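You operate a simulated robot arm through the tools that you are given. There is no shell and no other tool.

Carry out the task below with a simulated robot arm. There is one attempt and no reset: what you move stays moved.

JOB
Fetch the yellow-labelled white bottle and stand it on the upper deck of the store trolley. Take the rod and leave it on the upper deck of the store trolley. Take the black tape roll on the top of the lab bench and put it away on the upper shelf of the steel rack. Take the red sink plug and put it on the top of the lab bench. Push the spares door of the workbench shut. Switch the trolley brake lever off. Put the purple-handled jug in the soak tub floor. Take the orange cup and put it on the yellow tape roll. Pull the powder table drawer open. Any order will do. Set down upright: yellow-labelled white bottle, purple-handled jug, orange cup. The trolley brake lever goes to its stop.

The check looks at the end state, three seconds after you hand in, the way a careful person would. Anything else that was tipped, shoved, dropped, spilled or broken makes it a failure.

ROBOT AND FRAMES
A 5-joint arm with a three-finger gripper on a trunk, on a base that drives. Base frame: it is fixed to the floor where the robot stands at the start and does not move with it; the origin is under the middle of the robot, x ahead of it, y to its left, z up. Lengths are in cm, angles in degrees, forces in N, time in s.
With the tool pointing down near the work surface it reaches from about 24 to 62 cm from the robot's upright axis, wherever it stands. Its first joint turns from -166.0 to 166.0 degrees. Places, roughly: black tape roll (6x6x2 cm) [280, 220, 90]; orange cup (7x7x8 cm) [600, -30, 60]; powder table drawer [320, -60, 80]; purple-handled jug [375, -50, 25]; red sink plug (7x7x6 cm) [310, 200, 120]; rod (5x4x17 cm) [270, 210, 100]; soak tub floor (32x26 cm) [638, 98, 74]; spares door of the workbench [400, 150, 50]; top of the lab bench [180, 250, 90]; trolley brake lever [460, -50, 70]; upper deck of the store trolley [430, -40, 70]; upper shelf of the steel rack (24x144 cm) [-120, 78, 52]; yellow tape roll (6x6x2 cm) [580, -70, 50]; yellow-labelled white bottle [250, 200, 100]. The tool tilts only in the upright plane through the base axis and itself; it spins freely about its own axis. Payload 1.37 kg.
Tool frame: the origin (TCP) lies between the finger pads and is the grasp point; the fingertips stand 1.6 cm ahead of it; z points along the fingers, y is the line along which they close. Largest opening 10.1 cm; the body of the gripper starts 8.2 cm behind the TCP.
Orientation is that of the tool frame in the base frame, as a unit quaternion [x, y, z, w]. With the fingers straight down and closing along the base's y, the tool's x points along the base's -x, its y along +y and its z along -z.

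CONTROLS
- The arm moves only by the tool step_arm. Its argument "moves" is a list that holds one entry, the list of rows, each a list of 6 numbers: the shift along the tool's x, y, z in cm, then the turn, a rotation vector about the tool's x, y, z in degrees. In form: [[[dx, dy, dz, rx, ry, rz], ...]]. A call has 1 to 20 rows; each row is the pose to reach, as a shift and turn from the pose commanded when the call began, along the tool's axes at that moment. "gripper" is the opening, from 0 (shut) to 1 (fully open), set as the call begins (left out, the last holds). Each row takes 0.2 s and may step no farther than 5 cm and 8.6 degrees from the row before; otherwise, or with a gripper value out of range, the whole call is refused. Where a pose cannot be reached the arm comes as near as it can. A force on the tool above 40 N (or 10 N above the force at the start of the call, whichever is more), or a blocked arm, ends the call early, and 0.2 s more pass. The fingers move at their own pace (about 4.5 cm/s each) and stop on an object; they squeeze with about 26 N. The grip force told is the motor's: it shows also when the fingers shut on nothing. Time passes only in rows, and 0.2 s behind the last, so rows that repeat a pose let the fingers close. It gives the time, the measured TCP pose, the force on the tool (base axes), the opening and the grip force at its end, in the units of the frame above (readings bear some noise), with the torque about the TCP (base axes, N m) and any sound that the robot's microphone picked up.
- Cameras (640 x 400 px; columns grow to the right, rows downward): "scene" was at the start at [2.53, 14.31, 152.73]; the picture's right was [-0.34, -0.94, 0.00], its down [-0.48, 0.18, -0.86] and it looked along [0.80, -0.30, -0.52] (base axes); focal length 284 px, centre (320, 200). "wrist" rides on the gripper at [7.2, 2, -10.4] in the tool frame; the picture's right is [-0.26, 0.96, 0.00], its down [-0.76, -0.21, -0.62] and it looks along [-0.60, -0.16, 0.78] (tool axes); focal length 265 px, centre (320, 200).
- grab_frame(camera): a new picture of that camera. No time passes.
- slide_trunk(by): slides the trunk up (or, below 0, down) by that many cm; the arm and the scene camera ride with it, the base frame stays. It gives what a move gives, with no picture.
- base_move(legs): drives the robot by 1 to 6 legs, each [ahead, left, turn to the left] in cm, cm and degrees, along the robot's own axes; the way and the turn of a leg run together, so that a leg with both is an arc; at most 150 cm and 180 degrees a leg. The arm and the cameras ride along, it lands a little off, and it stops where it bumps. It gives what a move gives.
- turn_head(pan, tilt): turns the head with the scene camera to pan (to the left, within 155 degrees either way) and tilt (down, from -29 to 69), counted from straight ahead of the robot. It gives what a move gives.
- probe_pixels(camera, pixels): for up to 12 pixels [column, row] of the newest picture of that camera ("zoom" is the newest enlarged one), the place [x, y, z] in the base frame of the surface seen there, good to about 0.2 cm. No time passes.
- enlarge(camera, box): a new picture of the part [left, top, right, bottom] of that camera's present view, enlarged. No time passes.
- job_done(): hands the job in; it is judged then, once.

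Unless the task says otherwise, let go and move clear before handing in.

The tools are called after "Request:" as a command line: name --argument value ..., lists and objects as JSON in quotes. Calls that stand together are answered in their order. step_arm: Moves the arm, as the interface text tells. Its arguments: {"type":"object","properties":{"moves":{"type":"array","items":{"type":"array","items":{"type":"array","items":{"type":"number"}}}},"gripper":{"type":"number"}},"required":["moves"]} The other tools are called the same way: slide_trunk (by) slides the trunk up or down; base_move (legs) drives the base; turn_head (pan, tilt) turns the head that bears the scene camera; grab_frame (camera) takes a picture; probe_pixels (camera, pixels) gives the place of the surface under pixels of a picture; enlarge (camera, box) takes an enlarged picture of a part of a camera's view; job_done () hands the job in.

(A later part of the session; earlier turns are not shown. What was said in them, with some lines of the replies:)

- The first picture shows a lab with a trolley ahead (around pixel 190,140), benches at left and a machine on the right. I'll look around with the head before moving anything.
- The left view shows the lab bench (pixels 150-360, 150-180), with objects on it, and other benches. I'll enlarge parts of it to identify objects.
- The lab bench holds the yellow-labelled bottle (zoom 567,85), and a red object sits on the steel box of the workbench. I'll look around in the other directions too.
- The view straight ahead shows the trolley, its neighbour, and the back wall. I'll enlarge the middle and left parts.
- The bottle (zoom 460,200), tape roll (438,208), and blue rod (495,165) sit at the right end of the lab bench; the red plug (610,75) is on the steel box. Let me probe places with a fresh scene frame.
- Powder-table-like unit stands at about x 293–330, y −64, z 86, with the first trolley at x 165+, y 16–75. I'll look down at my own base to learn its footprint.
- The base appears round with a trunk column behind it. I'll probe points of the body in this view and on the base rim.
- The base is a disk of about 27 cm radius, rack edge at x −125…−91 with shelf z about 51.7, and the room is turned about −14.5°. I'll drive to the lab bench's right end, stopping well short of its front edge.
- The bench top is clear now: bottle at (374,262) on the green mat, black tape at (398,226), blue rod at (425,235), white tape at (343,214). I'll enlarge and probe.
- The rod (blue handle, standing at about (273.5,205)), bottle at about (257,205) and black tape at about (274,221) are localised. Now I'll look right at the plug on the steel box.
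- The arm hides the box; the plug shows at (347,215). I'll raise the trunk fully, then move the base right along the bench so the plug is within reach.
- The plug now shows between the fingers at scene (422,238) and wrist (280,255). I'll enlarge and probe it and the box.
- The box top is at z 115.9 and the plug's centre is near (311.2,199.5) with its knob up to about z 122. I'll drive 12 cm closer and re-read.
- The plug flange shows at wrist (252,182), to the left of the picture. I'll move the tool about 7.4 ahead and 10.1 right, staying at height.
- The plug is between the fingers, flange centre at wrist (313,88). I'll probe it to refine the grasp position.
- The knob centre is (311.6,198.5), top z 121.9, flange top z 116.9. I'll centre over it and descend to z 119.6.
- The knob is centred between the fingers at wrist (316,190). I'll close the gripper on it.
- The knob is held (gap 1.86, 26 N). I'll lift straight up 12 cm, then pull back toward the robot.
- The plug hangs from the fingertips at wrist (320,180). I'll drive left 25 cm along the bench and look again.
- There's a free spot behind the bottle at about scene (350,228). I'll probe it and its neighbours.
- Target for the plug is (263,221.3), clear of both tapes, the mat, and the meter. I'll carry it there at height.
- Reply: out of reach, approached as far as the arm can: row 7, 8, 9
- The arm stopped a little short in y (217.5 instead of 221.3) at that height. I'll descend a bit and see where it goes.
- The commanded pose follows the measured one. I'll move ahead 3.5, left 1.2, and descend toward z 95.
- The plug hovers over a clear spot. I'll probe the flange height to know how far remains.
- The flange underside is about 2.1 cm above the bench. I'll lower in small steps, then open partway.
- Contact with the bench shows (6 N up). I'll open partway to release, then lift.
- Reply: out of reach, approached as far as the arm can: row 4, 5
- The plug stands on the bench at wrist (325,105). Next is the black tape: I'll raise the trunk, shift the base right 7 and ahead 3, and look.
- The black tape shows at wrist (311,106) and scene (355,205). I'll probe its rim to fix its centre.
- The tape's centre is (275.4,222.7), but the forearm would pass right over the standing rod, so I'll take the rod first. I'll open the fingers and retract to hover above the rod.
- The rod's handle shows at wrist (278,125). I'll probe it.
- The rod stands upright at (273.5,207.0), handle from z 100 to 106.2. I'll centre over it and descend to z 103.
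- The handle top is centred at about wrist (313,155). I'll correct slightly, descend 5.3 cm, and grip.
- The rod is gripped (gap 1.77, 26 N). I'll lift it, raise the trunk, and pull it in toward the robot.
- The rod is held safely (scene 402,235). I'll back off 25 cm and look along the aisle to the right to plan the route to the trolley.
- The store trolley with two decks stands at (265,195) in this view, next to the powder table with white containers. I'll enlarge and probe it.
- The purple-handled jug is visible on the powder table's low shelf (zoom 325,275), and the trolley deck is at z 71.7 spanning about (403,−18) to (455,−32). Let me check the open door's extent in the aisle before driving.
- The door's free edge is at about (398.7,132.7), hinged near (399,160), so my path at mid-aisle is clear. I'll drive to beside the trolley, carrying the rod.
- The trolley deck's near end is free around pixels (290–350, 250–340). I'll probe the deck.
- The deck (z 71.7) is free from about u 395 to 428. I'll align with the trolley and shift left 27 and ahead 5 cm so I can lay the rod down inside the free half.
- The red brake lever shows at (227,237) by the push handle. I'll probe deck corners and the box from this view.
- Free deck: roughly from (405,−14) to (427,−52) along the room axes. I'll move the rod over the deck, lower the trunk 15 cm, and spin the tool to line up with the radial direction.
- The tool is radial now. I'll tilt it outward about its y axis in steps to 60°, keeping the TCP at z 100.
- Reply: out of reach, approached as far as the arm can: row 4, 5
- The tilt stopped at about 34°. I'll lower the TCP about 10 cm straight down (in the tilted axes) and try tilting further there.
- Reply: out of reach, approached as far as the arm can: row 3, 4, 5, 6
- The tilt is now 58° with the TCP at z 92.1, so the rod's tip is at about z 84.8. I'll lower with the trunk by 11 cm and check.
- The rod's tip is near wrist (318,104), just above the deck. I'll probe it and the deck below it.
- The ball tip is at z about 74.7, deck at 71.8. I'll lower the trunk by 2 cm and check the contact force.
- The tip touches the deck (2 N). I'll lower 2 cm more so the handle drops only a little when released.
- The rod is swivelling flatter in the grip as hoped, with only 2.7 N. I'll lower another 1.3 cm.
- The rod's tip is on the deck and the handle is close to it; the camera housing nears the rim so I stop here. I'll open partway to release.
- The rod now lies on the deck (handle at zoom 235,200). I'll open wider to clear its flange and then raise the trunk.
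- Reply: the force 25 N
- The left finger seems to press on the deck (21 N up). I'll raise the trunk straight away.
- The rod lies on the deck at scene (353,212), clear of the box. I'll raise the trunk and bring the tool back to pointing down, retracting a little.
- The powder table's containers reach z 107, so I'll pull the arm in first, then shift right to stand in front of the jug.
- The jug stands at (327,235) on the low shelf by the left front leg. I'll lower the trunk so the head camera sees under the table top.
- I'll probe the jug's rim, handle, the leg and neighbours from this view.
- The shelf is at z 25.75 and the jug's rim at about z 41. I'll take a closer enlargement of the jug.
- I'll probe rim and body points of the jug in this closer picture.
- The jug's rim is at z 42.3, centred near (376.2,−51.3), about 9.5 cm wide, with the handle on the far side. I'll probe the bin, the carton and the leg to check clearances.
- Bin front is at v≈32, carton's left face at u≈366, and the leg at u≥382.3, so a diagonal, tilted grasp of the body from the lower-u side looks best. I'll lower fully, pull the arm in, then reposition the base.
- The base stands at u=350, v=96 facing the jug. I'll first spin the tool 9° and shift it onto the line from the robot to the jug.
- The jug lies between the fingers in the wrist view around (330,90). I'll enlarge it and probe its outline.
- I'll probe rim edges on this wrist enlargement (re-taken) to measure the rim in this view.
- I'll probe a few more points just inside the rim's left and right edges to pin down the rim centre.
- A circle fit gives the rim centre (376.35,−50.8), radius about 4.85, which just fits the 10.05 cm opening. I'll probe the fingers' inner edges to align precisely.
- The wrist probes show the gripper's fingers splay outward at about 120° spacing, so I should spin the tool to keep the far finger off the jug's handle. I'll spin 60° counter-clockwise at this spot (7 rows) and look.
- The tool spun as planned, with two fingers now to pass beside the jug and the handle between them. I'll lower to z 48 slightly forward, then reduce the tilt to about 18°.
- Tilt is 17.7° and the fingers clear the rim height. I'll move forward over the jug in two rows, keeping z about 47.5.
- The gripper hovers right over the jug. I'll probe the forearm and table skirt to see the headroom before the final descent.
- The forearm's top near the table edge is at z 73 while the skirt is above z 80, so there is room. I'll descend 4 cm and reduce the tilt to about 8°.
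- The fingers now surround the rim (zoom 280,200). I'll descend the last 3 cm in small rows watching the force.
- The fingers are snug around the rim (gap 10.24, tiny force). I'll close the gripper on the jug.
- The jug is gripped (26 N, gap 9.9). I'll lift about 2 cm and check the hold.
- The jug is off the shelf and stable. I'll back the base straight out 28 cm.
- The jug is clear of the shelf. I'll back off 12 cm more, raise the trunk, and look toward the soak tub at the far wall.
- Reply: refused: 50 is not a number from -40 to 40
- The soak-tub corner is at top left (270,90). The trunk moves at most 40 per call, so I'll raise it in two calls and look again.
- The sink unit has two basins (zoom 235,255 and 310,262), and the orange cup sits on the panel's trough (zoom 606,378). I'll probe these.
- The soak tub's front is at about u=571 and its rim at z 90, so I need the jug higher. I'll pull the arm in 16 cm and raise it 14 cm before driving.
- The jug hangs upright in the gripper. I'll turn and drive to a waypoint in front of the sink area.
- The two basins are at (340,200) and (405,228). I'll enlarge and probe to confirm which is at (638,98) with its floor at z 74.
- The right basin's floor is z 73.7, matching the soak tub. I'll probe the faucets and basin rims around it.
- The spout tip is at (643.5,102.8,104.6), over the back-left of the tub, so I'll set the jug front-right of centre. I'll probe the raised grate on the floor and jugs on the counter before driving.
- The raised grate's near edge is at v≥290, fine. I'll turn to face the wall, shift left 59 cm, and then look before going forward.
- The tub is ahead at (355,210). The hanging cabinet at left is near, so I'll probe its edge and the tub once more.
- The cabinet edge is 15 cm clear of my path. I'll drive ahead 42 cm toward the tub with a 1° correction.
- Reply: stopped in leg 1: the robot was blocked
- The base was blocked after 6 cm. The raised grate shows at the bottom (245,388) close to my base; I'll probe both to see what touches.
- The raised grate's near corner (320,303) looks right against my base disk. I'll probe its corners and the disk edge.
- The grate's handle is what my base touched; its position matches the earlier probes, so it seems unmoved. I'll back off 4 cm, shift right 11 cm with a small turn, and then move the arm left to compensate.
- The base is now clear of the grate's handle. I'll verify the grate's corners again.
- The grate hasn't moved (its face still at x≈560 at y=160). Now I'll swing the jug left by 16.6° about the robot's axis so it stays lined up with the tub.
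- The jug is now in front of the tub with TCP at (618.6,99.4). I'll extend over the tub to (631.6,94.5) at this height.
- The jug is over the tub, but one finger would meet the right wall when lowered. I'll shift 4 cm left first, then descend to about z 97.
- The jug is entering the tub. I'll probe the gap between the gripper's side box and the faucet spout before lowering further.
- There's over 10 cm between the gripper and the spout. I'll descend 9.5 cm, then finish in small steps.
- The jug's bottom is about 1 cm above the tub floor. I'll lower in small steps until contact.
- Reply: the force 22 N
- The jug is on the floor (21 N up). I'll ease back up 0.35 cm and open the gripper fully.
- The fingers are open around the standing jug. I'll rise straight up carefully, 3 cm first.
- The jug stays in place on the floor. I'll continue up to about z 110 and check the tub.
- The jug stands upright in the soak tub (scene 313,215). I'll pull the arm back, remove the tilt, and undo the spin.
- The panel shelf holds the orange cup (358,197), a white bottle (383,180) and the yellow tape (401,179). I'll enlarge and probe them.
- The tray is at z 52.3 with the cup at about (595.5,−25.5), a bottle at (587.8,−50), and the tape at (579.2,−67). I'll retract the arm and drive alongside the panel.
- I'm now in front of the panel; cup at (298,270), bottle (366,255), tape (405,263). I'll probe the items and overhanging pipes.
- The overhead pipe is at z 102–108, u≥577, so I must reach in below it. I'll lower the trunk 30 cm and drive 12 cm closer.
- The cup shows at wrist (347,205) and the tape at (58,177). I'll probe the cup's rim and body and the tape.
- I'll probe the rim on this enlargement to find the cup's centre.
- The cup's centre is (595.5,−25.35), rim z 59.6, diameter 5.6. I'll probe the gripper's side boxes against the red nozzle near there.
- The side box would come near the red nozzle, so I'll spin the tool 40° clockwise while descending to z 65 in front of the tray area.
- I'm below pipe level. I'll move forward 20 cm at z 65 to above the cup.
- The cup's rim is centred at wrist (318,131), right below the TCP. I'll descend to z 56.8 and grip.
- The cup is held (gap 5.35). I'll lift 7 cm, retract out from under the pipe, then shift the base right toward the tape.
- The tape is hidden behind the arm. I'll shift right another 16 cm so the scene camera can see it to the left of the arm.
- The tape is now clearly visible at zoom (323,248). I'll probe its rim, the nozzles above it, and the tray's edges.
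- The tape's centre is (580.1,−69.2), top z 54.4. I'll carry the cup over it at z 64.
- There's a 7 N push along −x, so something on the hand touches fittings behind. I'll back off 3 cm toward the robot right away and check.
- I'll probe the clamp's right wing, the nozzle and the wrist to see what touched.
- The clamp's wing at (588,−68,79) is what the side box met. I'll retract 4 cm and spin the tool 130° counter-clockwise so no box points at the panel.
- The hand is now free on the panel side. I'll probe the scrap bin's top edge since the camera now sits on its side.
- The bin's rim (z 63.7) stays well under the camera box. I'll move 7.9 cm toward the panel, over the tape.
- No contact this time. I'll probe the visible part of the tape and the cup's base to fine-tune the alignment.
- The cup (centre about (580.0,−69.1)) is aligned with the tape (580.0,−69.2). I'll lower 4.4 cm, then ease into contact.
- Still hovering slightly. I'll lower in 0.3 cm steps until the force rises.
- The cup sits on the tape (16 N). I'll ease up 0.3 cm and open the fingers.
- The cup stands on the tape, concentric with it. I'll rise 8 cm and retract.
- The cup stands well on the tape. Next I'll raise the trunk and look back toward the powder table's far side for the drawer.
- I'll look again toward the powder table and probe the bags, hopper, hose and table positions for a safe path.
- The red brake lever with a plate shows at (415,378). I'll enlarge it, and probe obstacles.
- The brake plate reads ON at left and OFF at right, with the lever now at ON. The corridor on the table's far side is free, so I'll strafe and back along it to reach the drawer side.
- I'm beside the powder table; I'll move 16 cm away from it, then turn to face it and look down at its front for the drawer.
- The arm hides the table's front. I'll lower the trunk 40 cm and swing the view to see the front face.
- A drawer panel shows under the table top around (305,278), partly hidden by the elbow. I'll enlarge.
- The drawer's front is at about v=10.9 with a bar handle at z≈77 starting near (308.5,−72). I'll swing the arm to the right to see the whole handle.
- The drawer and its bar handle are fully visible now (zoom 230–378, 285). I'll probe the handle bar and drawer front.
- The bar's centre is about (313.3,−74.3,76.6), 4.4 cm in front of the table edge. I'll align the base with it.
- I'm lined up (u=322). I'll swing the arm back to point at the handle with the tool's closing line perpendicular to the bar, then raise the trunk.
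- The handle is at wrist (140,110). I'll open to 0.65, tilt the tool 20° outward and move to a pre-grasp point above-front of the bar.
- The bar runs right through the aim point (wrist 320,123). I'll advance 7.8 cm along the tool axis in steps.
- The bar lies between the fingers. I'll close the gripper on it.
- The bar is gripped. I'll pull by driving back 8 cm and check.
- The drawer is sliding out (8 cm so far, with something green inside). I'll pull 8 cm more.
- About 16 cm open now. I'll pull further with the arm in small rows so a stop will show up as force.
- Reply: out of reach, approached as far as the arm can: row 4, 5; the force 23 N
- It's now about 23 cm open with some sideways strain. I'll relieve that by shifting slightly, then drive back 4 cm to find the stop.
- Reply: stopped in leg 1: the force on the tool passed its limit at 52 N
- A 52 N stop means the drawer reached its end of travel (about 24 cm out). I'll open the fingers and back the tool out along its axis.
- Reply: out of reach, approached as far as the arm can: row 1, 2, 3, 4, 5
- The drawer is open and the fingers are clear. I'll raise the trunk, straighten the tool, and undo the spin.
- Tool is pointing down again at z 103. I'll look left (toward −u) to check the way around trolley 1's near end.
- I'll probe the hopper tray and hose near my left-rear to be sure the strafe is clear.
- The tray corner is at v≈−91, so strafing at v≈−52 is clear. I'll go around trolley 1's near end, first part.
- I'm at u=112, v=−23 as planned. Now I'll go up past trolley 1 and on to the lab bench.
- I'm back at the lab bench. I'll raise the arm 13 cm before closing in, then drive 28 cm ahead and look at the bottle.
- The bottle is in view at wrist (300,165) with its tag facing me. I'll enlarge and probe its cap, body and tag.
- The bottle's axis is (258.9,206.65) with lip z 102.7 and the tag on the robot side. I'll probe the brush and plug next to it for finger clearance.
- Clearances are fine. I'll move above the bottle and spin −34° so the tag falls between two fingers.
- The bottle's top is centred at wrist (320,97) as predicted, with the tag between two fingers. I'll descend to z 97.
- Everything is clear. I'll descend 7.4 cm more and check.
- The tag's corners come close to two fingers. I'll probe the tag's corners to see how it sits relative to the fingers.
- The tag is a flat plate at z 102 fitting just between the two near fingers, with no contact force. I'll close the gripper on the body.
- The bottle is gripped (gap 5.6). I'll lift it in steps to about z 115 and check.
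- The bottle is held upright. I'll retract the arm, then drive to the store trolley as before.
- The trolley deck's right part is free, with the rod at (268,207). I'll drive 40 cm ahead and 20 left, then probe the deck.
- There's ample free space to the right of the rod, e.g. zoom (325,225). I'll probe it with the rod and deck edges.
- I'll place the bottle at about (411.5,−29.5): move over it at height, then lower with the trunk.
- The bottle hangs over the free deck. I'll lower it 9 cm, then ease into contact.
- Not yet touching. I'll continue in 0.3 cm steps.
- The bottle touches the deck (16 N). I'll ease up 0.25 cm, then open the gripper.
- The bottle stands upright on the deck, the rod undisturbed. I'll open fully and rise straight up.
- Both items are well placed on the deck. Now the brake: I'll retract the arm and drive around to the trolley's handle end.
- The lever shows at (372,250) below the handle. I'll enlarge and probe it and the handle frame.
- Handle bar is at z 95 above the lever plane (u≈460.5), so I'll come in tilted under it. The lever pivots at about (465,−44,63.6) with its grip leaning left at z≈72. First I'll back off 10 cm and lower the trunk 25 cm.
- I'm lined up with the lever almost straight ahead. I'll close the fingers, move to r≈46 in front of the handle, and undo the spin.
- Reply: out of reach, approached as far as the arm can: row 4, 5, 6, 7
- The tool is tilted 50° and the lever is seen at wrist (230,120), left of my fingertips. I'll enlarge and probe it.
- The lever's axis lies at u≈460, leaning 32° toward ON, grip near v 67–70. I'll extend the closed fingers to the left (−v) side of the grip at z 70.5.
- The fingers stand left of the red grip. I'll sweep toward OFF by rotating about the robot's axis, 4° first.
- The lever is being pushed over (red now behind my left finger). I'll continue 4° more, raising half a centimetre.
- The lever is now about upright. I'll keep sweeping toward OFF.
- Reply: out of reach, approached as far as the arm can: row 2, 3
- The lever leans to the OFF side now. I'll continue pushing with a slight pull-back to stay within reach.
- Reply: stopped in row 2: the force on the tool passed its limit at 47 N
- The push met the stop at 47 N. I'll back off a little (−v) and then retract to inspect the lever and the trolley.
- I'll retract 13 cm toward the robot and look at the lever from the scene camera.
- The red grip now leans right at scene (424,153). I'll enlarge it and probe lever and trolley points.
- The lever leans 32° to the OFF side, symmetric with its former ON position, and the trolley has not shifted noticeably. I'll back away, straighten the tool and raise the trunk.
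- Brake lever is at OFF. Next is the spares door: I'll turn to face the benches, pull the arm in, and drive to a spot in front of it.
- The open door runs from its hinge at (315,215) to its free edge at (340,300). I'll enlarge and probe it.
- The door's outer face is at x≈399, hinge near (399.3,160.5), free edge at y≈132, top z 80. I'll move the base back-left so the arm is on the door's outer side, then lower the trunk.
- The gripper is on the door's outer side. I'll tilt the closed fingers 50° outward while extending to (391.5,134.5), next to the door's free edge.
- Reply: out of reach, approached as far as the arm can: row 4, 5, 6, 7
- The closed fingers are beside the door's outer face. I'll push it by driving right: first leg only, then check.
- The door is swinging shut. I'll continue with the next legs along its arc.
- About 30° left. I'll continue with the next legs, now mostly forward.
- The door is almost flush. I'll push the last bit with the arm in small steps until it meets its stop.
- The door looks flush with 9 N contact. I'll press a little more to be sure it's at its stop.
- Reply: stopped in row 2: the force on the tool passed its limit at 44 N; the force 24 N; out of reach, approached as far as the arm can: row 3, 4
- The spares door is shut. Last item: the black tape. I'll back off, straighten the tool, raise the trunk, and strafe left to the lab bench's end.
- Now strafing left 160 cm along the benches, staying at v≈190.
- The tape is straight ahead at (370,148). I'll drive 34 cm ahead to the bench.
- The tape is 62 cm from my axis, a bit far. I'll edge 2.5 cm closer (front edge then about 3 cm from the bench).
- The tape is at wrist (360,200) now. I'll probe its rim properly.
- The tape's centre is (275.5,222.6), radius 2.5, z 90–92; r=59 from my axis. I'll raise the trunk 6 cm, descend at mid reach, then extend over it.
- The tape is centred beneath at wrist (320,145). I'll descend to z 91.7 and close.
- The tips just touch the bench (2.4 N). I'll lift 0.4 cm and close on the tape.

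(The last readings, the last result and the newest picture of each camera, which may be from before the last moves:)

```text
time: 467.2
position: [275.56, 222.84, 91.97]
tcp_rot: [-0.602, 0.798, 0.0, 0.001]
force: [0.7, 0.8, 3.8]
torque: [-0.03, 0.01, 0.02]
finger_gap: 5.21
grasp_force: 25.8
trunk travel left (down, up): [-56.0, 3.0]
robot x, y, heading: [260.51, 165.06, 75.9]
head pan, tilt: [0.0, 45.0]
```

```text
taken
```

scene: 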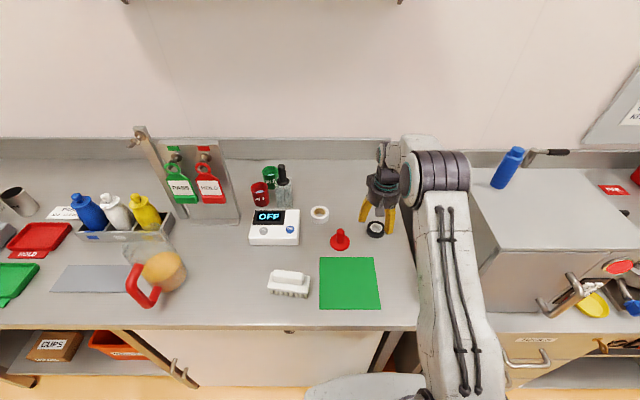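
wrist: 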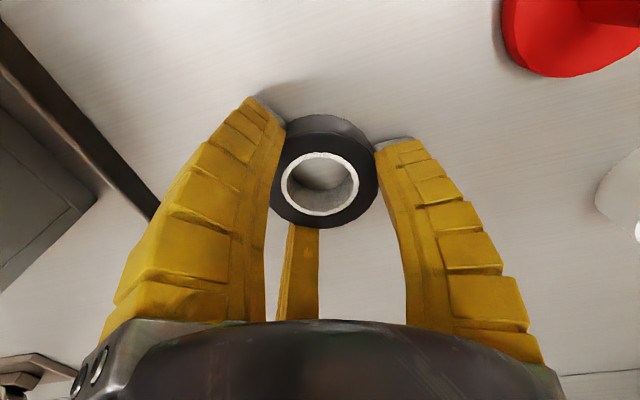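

The tape is gripped (gap 5.2). I'll lift 4 cm, then retract while rising.

Request:
step_arm --moves '[[[0, 0, -2, 0, 0, 0], [0, 0, -4.5, 0, 0, 0], [4, 0, -6, 0, 0, 0], [8, 0, -8, 0, 0, 0], [12, 0, -11, 0, 0, 0], [16, 0, -14, 0, 0, 0], [20, 0, -17, 0, 0, 0], [22, 0, -20, 0, 0, 0], [22, 0, -20, 0, 0, 0]]]' --gripper 0

Request:
grab_frame --camera "wrist"

Request:
grab_frame --camera "scene"

```text
time: 469.2
position: [269.17, 201.79, 112.18]
tcp_rot: [-0.602, 0.799, 0.0, 0.001]
force: [-0.6, -0.5, -0.5]
torque: [-0.02, 0.03, 0.0]
finger_gap: 5.17
grasp_force: 26.0
trunk travel left (down, up): [-56.0, 3.0]
robot x, y, heading: [260.4, 165.4, 75.7]
head pan, tilt: [0.0, 45.0]
```

```text
taken
```

wrist: 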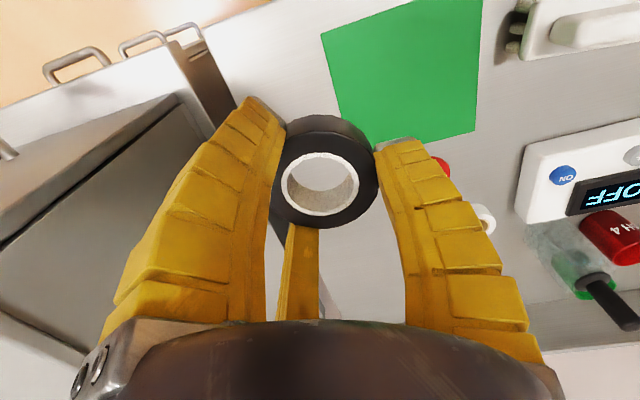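

```text
taken
```

scene: 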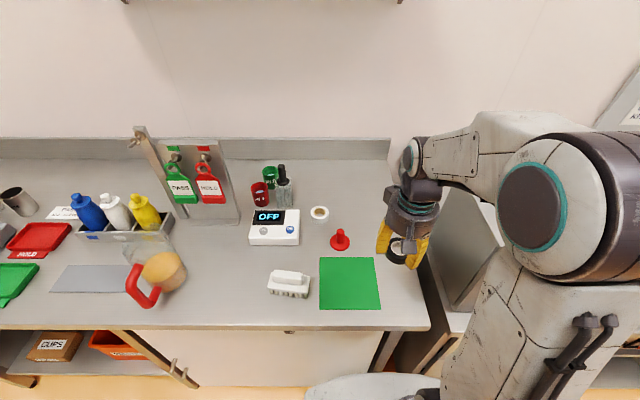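

The tape is securely held. I'll drive back and across toward the steel rack, stopping short of it to look.

Request:
base_move --legs '[[-35, 0, 0], [-30, 85, 0], [-30, 85, 0], [0, 0, 90], [90, 75, 0]]'

Request:
turn_head --pan 0 --tilt 40

Request:
grab_frame --camera "scene"

```text
time: 489.6
position: [-72.44, 73.93, 112.2]
tcp_rot: [0.99, -0.139, 0.0, 0.0]
force: [1.0, 0.9, -0.3]
torque: [-0.01, 0.01, -0.01]
finger_gap: 5.13
grasp_force: 25.4
trunk travel left (down, up): [-56.0, 3.0]
robot x, y, heading: [-35.76, 65.44, 166.2]
head pan, tilt: [0.0, 45.0]
```

```text
time: 490.3
position: [-72.36, 73.79, 112.31]
tcp_rot: [0.99, -0.138, 0.0, 0.0]
force: [-0.2, 0.5, -0.4]
torque: [0.0, 0.0, 0.0]
finger_gap: 5.13
grasp_force: 25.7
trunk travel left (down, up): [-56.0, 3.0]
robot x, y, heading: [-36.17, 64.74, 165.8]
head pan, tilt: [0.0, 40.0]
```

```text
taken
```

scene: 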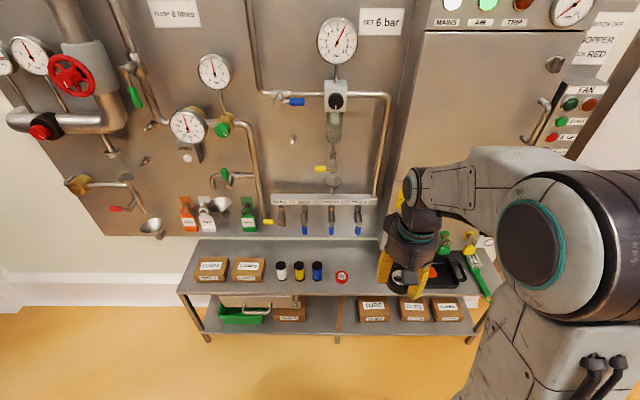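

The upper shelf has free space around (365,270), between the red tape and the black tray. I'll enlarge and probe.

Request:
enlarge --camera "scene" --box '[250, 180, 490, 340]'

Request:
probe_pixels --camera "scene" --pixels '[[365, 270], [365, 285], [365, 252], [341, 277], [390, 285], [357, 225], [332, 225], [305, 228], [365, 293], [317, 270], [345, 200], [400, 270]]'

```text
2.50 times, centred on (370, 260) of scene
```

zoom: 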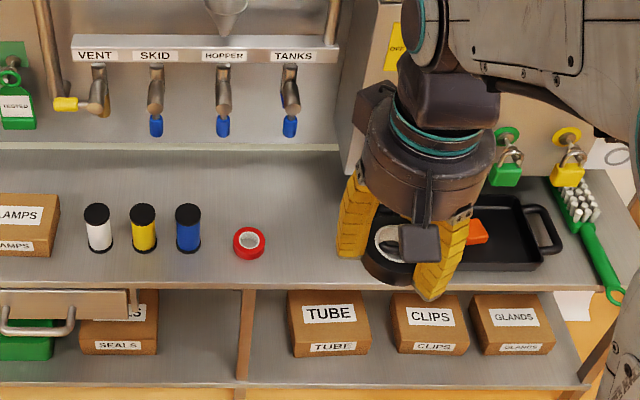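

```text
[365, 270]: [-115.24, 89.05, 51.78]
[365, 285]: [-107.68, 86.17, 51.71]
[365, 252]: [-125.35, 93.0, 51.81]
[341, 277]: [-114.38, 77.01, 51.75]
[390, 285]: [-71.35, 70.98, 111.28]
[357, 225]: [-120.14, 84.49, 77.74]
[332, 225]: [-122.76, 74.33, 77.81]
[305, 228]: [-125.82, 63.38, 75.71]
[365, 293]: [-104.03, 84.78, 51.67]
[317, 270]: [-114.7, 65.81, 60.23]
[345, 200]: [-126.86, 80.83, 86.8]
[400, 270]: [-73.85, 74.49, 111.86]
```

The shelf is at z 51.7; a spot at about (−109.3,86.6), between the red tape and the tray and in front of the taps, is free. I'll drive 31 cm ahead, then lower the trunk most of the way.

Request:
base_move --legs '[[31, -2.6, -0.3]]'

Request:
turn_head --pan -5 --tilt 50

Request:
grab_frame --camera "scene"

```text
time: 492.4
position: [-101.84, 84.15, 112.13]
tcp_rot: [0.99, -0.14, 0.001, 0.0]
force: [-0.6, 0.4, -0.9]
torque: [0.0, -0.04, -0.02]
finger_gap: 5.15
grasp_force: 26.2
trunk travel left (down, up): [-56.0, 3.0]
robot x, y, heading: [-65.45, 75.34, 165.6]
head pan, tilt: [0.0, 40.0]
```

```text
time: 493.1
position: [-101.78, 84.31, 112.19]
tcp_rot: [0.99, -0.14, 0.0, 0.0]
force: [-0.5, 0.5, -0.4]
torque: [0.0, 0.0, 0.0]
finger_gap: 5.14
grasp_force: 26.1
trunk travel left (down, up): [-56.0, 3.0]
robot x, y, heading: [-64.94, 75.29, 165.6]
head pan, tilt: [-5.0, 50.0]
```

```text
taken
```

scene: 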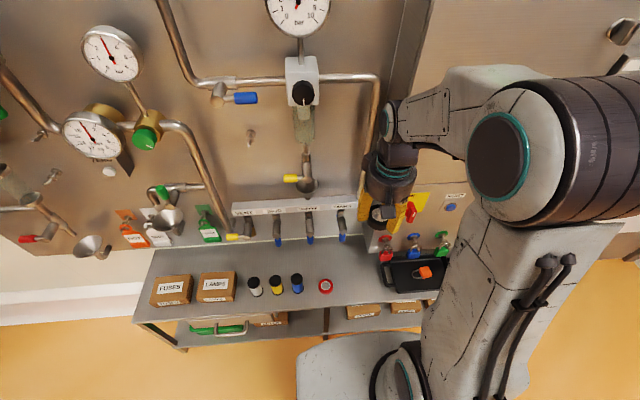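

Tray's left edge shows at (382,268). I'll probe it, the target spot, and the taps from here.

Request:
probe_pixels --camera "scene" --pixels '[[382, 268], [384, 285], [352, 278], [352, 290], [325, 285], [341, 235], [343, 215], [352, 265], [310, 235], [355, 300], [386, 255], [413, 240]]'

```text
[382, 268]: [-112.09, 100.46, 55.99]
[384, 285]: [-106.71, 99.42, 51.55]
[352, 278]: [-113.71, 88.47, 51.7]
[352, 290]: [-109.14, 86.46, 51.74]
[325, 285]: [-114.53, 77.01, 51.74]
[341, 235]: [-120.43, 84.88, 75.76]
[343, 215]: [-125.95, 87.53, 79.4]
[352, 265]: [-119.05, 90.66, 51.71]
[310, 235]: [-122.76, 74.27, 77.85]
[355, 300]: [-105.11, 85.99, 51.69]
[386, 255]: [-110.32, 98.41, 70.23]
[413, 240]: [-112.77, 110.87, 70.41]
```

To keep the side box away from the tap nozzles I'll spin the tool −60° first, then lower the trunk 48 cm in front of the shelf.

Request:
step_arm --moves '[[[0, 0, 0, 0, 0, -8.5], [0, 0, 0, 0, 0, -17], [0, 0, 0, 0, 0, -25.5], [0, 0, 0, 0, 0, -34], [0, 0, 0, 0, 0, -42.5], [0, 0, 0, 0, 0, -51], [0, 0, 0, 0, 0, -59.5], [0, 0, 0, 0, 0, -59.5]]]' --gripper 0

Request:
slide_trunk --by -40

Request:
slide_trunk --by -10

Request:
grab_frame --camera "scene"

Request:
grab_frame --camera "wrist"

```text
time: 494.9
position: [-101.83, 84.22, 112.06]
tcp_rot: [0.929, 0.371, 0.0, 0.0]
force: [-0.7, -0.3, -0.8]
torque: [0.03, -0.01, 0.0]
finger_gap: 5.13
grasp_force: 25.7
trunk travel left (down, up): [-56.0, 3.0]
robot x, y, heading: [-65.17, 75.6, 165.6]
head pan, tilt: [-5.0, 50.0]
```

```text
time: 498.8
position: [-101.87, 84.17, 72.14]
tcp_rot: [0.929, 0.369, 0.001, 0.0]
force: [0.0, 0.0, -1.4]
torque: [0.02, 0.01, 0.0]
finger_gap: 5.13
grasp_force: 25.8
trunk travel left (down, up): [-16.0, 43.0]
robot x, y, heading: [-65.12, 76.01, 165.7]
head pan, tilt: [-5.0, 50.0]
```

```text
time: 500.1
position: [-101.89, 84.19, 62.06]
tcp_rot: [0.929, 0.369, 0.0, 0.0]
force: [0.5, -0.3, -0.5]
torque: [0.01, -0.01, 0.01]
finger_gap: 5.15
grasp_force: 26.3
trunk travel left (down, up): [-6.0, 53.0]
robot x, y, heading: [-65.62, 75.69, 165.9]
head pan, tilt: [-5.0, 50.0]
```

```text
taken
```

scene: 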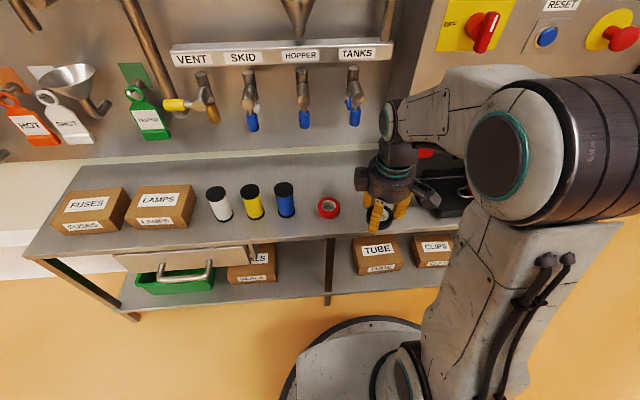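

```text
taken
```

wrist: 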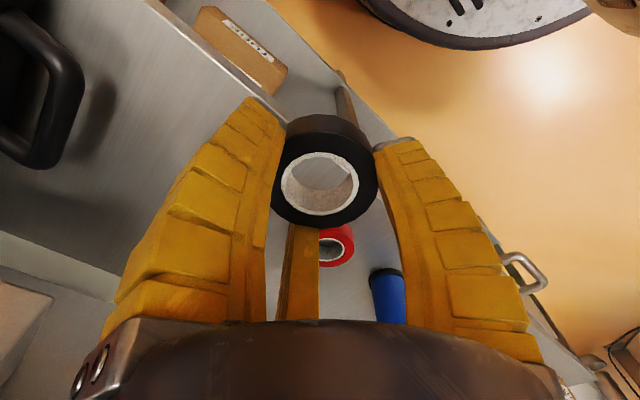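

The tape is at z 60, just in front of the shelf. I'll move it 9 cm over the shelf to (−110.5,86.9).

Request:
step_arm --moves '[[[-2.2, -3.9, 0, 0, 0, 0], [-4.39, -7.87, 0, 0, 0, 0], [-4.39, -7.87, 0, 0, 0, 0]]]' --gripper 0

Request:
grab_frame --camera "wrist"

Request:
enlarge --camera "scene" --box '[280, 60, 480, 260]'

```text
time: 500.9
position: [-110.23, 87.47, 62.19]
tcp_rot: [0.929, 0.37, 0.0, 0.001]
force: [0.1, 0.6, -1.2]
torque: [0.02, -0.02, 0.01]
finger_gap: 5.16
grasp_force: 26.3
trunk travel left (down, up): [-6.0, 53.0]
robot x, y, heading: [-65.39, 75.67, 166.1]
head pan, tilt: [-5.0, 50.0]
```

```text
taken
```

wrist: 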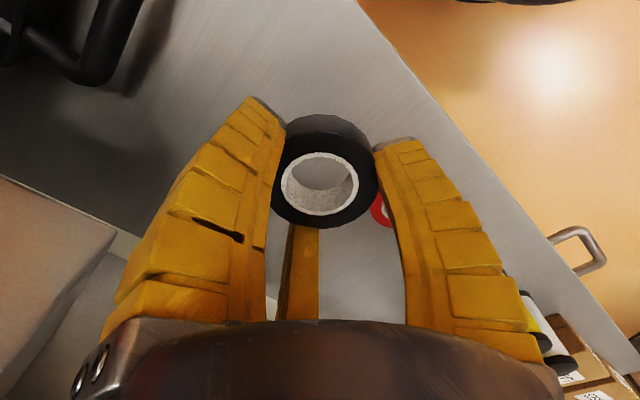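

```text
2.00 times, centred on (380, 160) of scene
```

zoom: 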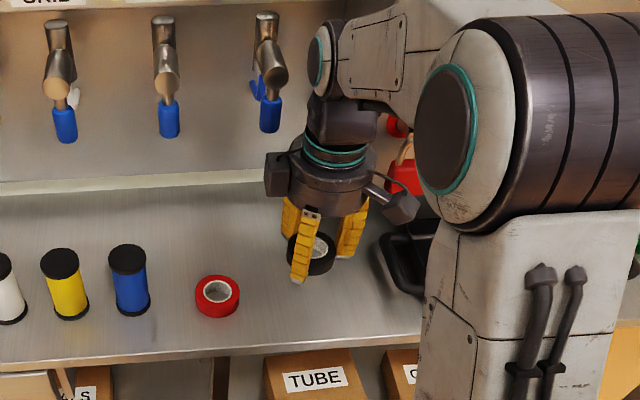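

The tape is over the free spot. I'll lower 7.6 cm, then ease into contact.

Request:
step_arm --moves '[[[0, 0, 3, 0, 0, 0], [0, 0, 6, 0, 0, 0], [0, 0, 7.6, 0, 0, 0], [0, 0, 7.6, 0, 0, 0]]]' --gripper 0

Request:
step_arm --moves '[[[0, 0, 0.4, 0, 0, 0], [0, 0, 0.4, 0, 0, 0]]]' --gripper 0

```text
time: 501.9
position: [-110.36, 87.04, 54.56]
tcp_rot: [0.929, 0.369, 0.0, 0.0]
force: [-0.5, 0.2, -0.1]
torque: [0.03, -0.03, 0.02]
finger_gap: 5.11
grasp_force: 25.6
trunk travel left (down, up): [-6.0, 53.0]
robot x, y, heading: [-65.5, 75.42, 165.5]
head pan, tilt: [-5.0, 50.0]
```

```text
time: 502.5
position: [-110.46, 86.98, 54.11]
tcp_rot: [0.929, 0.37, -0.001, 0.0]
force: [-0.3, 0.5, 0.5]
torque: [-0.01, 0.02, 0.0]
finger_gap: 5.14
grasp_force: 26.2
trunk travel left (down, up): [-6.0, 53.0]
robot x, y, heading: [-65.07, 75.36, 165.6]
head pan, tilt: [-5.0, 50.0]
```

Request:
step_arm --moves '[[[0, 0, 0.3, 0, 0, 0], [0, 0, 0.3, 0, 0, 0]]]' --gripper 0

```text
time: 503.1
position: [-110.51, 86.89, 53.91]
tcp_rot: [0.929, 0.369, -0.001, -0.002]
force: [1.3, 2.5, 10.1]
torque: [0.03, -0.09, -0.01]
finger_gap: 5.21
grasp_force: 26.5
trunk travel left (down, up): [-6.0, 53.0]
robot x, y, heading: [-65.12, 75.31, 165.3]
head pan, tilt: [-5.0, 50.0]
```

The tape touches the shelf (10 N). I'll open partway, then rise.

Request:
step_arm --moves '[[[0, 0, -0.1, 0, 0, 0], [0, 0, -0.1, 0, 0, 0], [0, 0, -0.1, 0, 0, 0], [0, 0, -0.1, 0, 0, 0]]]' --gripper 0.72

Request:
step_arm --moves '[[[0, 0, -1.5, 0, 0, 0], [0, 0, -4, 0, 0, 0], [0, 0, -7, 0, 0, 0], [0, 0, -7, 0, 0, 0]]]' --gripper 0.72

Request:
grab_frame --camera "wrist"

Request:
enlarge --camera "scene" --box '[280, 60, 480, 260]'

```text
time: 504.1
position: [-110.46, 87.03, 53.87]
tcp_rot: [0.929, 0.37, 0.0, 0.0]
force: [0.7, -0.6, -0.1]
torque: [0.0, -0.01, 0.01]
finger_gap: 7.53
grasp_force: 2.2
trunk travel left (down, up): [-6.0, 53.0]
robot x, y, heading: [-65.56, 75.18, 165.7]
head pan, tilt: [-5.0, 50.0]
```

```text
time: 505.1
position: [-110.54, 86.96, 61.16]
tcp_rot: [0.929, 0.37, 0.0, 0.0]
force: [-0.4, -0.7, -0.2]
torque: [0.01, 0.02, -0.03]
finger_gap: 7.53
grasp_force: 1.9
trunk travel left (down, up): [-6.0, 53.0]
robot x, y, heading: [-65.3, 75.31, 165.7]
head pan, tilt: [-5.0, 50.0]
```

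```text
taken
```

wrist: 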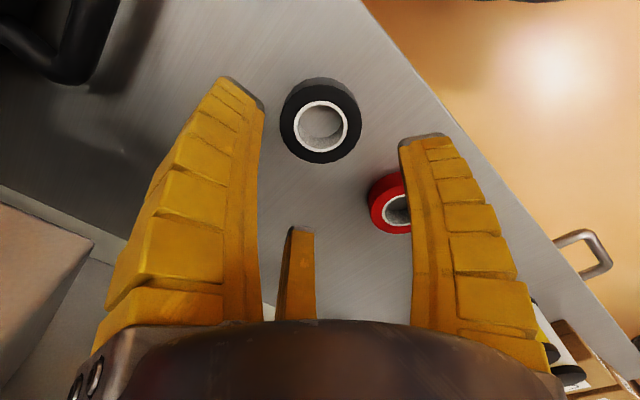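

```text
2.00 times, centred on (380, 160) of scene
```

zoom: 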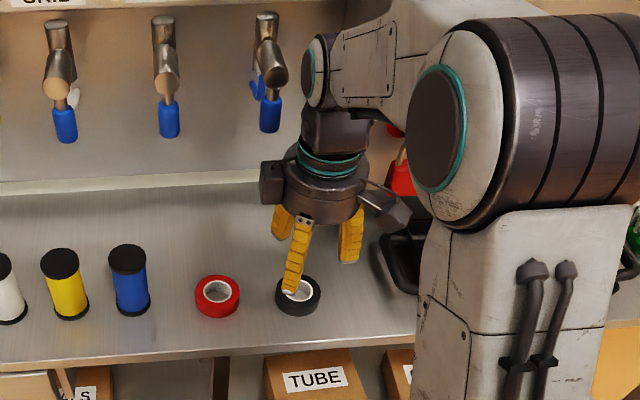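

The black tape rests on the upper shelf. I'll rise a bit, pull the arm back from the rack, and raise the trunk clear.

Request:
step_arm --moves '[[[0, 0, -2, 0, 0, 0], [2.1, 3.4, -3, 0, 0, 0], [4.2, 6.8, -3, 0, 0, 0], [6.4, 10.2, -3, 0, 0, 0], [6.4, 10.2, -3, 0, 0, 0]]]' --gripper 0.6

Request:
base_move --legs '[[-35, 0, 0]]'

Request:
slide_trunk --by 40

Request:
grab_frame --camera "scene"

Request:
enlarge --camera "scene" --box '[180, 150, 460, 340]'

```text
time: 506.3
position: [-98.75, 83.88, 63.95]
tcp_rot: [0.929, 0.37, 0.0, 0.0]
force: [-0.1, 0.1, 0.1]
torque: [-0.03, 0.03, 0.01]
finger_gap: 6.42
grasp_force: 2.6
trunk travel left (down, up): [-6.0, 53.0]
robot x, y, heading: [-65.11, 75.58, 165.7]
head pan, tilt: [-5.0, 50.0]
```

```text
time: 508.5
position: [-65.48, 75.31, 63.89]
tcp_rot: [0.929, 0.371, 0.0, 0.0]
force: [-0.7, 0.9, 0.0]
torque: [0.02, -0.02, -0.02]
finger_gap: 6.39
grasp_force: 2.7
trunk travel left (down, up): [-6.0, 53.0]
robot x, y, heading: [-32.07, 67.18, 166.0]
head pan, tilt: [-5.0, 50.0]
```

```text
time: 512.4
position: [-65.57, 75.19, 103.99]
tcp_rot: [0.928, 0.372, -0.001, -0.001]
force: [-0.5, 0.5, 0.3]
torque: [0.02, 0.0, -0.01]
finger_gap: 6.41
grasp_force: 2.6
trunk travel left (down, up): [-46.0, 13.0]
robot x, y, heading: [-31.97, 67.11, 165.9]
head pan, tilt: [-5.0, 50.0]
```

```text
taken
```

scene: 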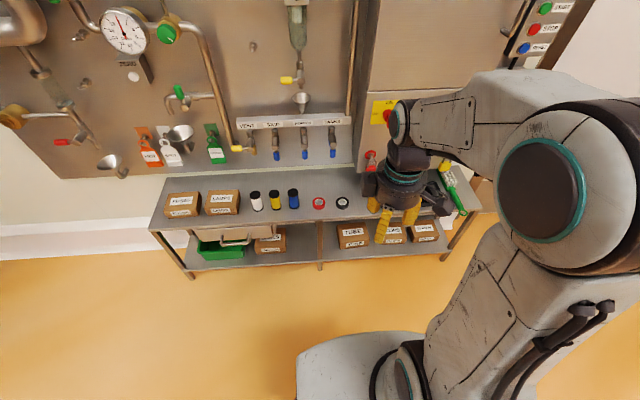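

```text
2.11 times, centred on (320, 245) of scene
```

zoom: 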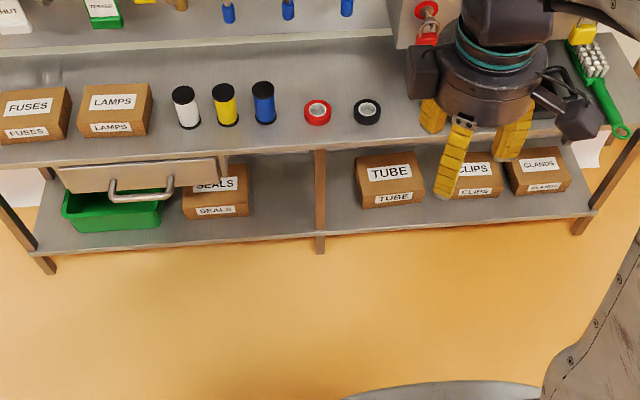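

The tape sits beside the red one. For a final check I'll turn around here and look back over the room.

Request:
base_move --legs '[[0, 0, -150]]'

Request:
turn_head --pan -20 --tilt 12

Request:
grab_frame --camera "scene"

```text
time: 519.0
position: [1.22, 76.26, 103.92]
tcp_rot: [-0.594, 0.804, 0.0, 0.0]
force: [-0.2, 0.5, -0.1]
torque: [0.02, -0.02, -0.02]
finger_gap: 6.43
grasp_force: 2.0
trunk travel left (down, up): [-46.0, 13.0]
robot x, y, heading: [-32.09, 66.81, 15.0]
head pan, tilt: [-5.0, 50.0]
```

```text
time: 520.0
position: [1.26, 76.21, 103.99]
tcp_rot: [-0.594, 0.804, 0.0, 0.0]
force: [0.9, 0.1, -1.1]
torque: [-0.03, -0.03, 0.01]
finger_gap: 6.42
grasp_force: 2.4
trunk travel left (down, up): [-46.0, 13.0]
robot x, y, heading: [-31.95, 66.96, 15.3]
head pan, tilt: [-20.0, 12.0]
```

```text
taken
```

scene: 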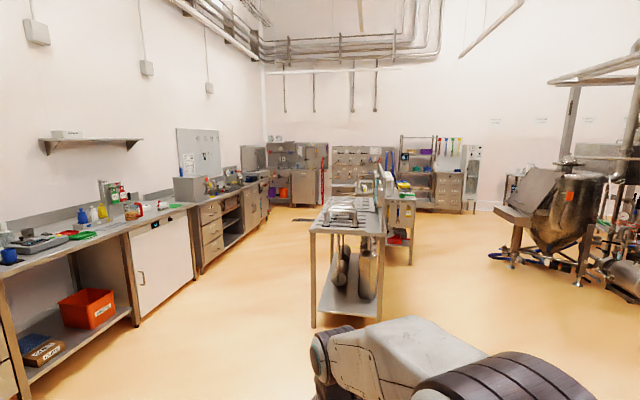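

Trolley 1 blocks the view of the store trolley. I'll drive along the open aisle for a closer check.

Request:
base_move --legs '[[0, 0, 3.8], [100, 0, 0], [77, 0, 0], [0, 0, -30.6], [100, 0, 0], [80, 0, 0]]'

Request:
turn_head --pan -40 --tilt 30

Request:
grab_frame --camera "scene"

Request:
turn_head --pan 20 --tilt 25

Request:
grab_frame --camera "scene"

```text
time: 539.7
position: [348.04, 82.23, 103.96]
tcp_rot: [-0.392, 0.92, -0.001, -0.001]
force: [0.3, 0.5, -0.1]
torque: [0.05, 0.06, 0.01]
finger_gap: 6.39
grasp_force: 2.5
trunk travel left (down, up): [-46.0, 13.0]
robot x, y, heading: [313.96, 89.29, -11.9]
head pan, tilt: [-20.0, 12.0]
```

```text
time: 540.6
position: [347.83, 82.23, 103.95]
tcp_rot: [-0.392, 0.92, 0.001, 0.0]
force: [-0.6, -0.1, 0.0]
torque: [-0.03, -0.01, -0.01]
finger_gap: 6.42
grasp_force: 2.1
trunk travel left (down, up): [-46.0, 13.0]
robot x, y, heading: [313.91, 88.88, -11.7]
head pan, tilt: [-40.0, 30.0]
```

```text
taken
```

scene: 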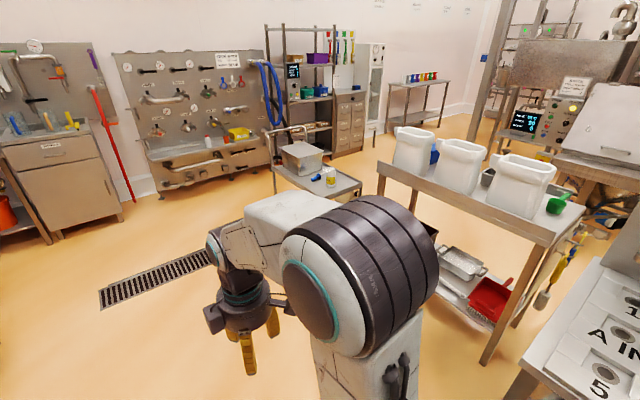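

```text
time: 541.9
position: [348.09, 82.32, 104.01]
tcp_rot: [-0.391, 0.92, 0.0, 0.0]
force: [-0.1, -0.5, 0.2]
torque: [0.0, -0.02, -0.04]
finger_gap: 6.41
grasp_force: 2.0
trunk travel left (down, up): [-46.0, 13.0]
robot x, y, heading: [313.83, 89.47, -11.6]
head pan, tilt: [20.0, 25.0]
```

```text
taken
```

scene: 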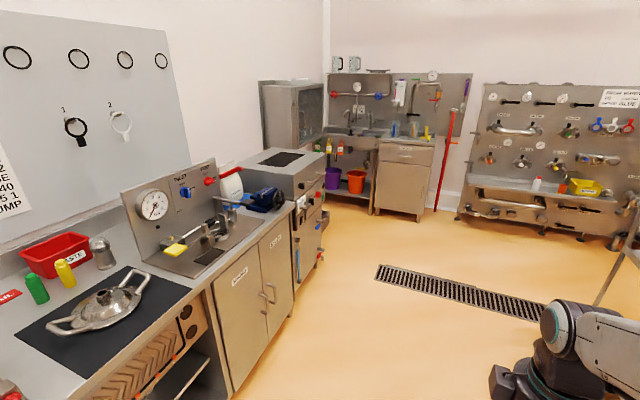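

The door is shut, and the bottle and rod are on the trolley deck. I'll enlarge the cup and then the trolley to confirm.

Request:
enlarge --camera "scene" --box '[470, 120, 640, 250]'

Request:
enlarge --camera "scene" --box '[320, 80, 470, 200]'

Request:
turn_head --pan -40 --tilt 30

Request:
enlarge --camera "scene" --box '[250, 110, 380, 220]'

```text
3.08 times, centred on (555, 185) of scene
```

zoom: 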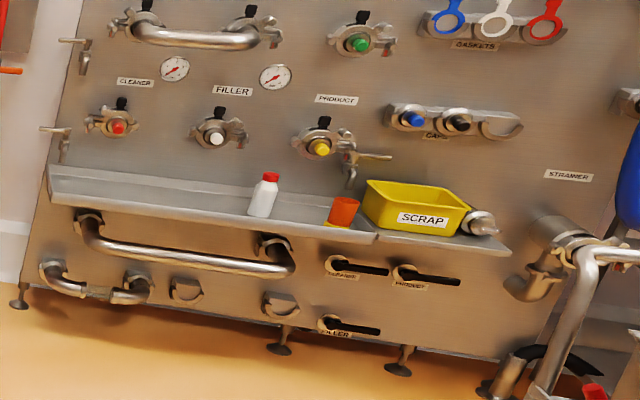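

```text
3.33 times, centred on (395, 140) of scene
```

zoom: 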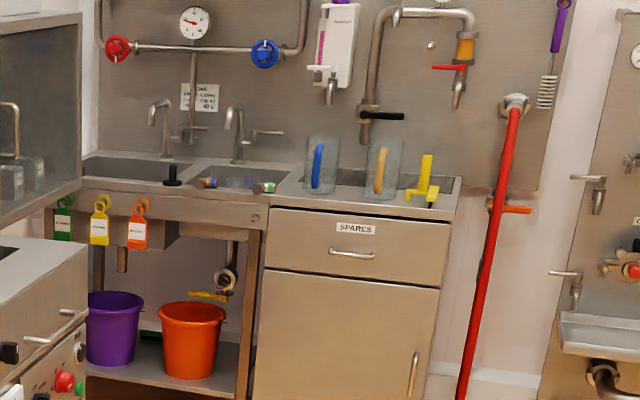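

```text
time: 543.2
position: [347.92, 82.25, 103.94]
tcp_rot: [-0.392, 0.92, 0.001, 0.0]
force: [-0.5, -0.1, -0.2]
torque: [-0.01, -0.05, -0.02]
finger_gap: 6.38
grasp_force: 2.3
trunk travel left (down, up): [-46.0, 13.0]
robot x, y, heading: [313.94, 89.04, -11.9]
head pan, tilt: [-40.0, 30.0]
```

```text
3.64 times, centred on (315, 165) of scene
```

zoom: 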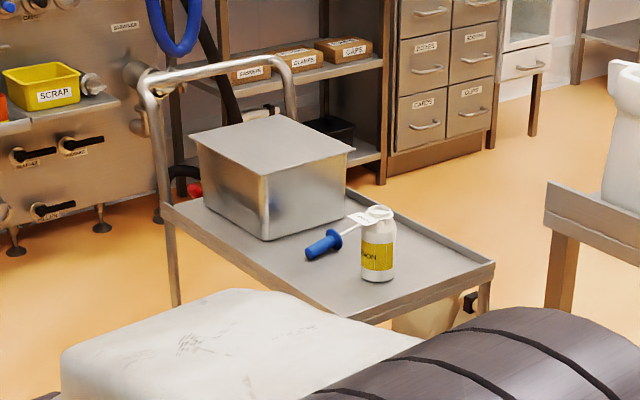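

The pictures confirm it: bottle upright and rod lying on the trolley deck, cup on the yellow tape, spares door shut, and jug, plug, tape, drawer and brake lever left as asked. The gripper is empty and clear, so I'm handing in.

Request:
job_done

```text
The job is handed in.
```

All nine tasks are done and the job is handed in. I don't have the result of the check.

| Item | End state | How I know |
|---|---|---|
| Yellow-labelled white bottle | Standing on the upper deck of the store trolley | Seen just before hand-in |
| Rod | Lying on the same deck, next to the bottle | Seen just before hand-in |
| Black tape roll | On the upper shelf of the steel rack, beside the red tape roll | Seen after I let go |
| Red sink plug | On the top of the lab bench | Seen when I came back for the black tape |
| Spares door | Shut | Pushed to its stop, and seen shut just before hand-in |
| Trolley brake lever | OFF | Pushed to its stop, leaning as far towards OFF as it had towards ON |
| Purple-handled jug | Standing in the soak tub, over the drain hole | Last seen right after I set it down |
| Orange cup | Standing on the yellow tape roll | Seen just before hand-in |
| Powder table drawer | Open about 24 cm | Pulled to its stop, and seen open later from the trolley |

Three contacts a careful check might look at:
- **Raised grate near the sink:** the base bumped its handle while I was carrying the jug. I measured the grate's position again afterwards and it had not moved.
- **Panel above the cup tray:** the side of the hand pressed one clamp with about 7 N. The clamp looked unchanged.
- **Store trolley:** pushing the lever to its stop moved the trolley by at most about 0.6 cm.
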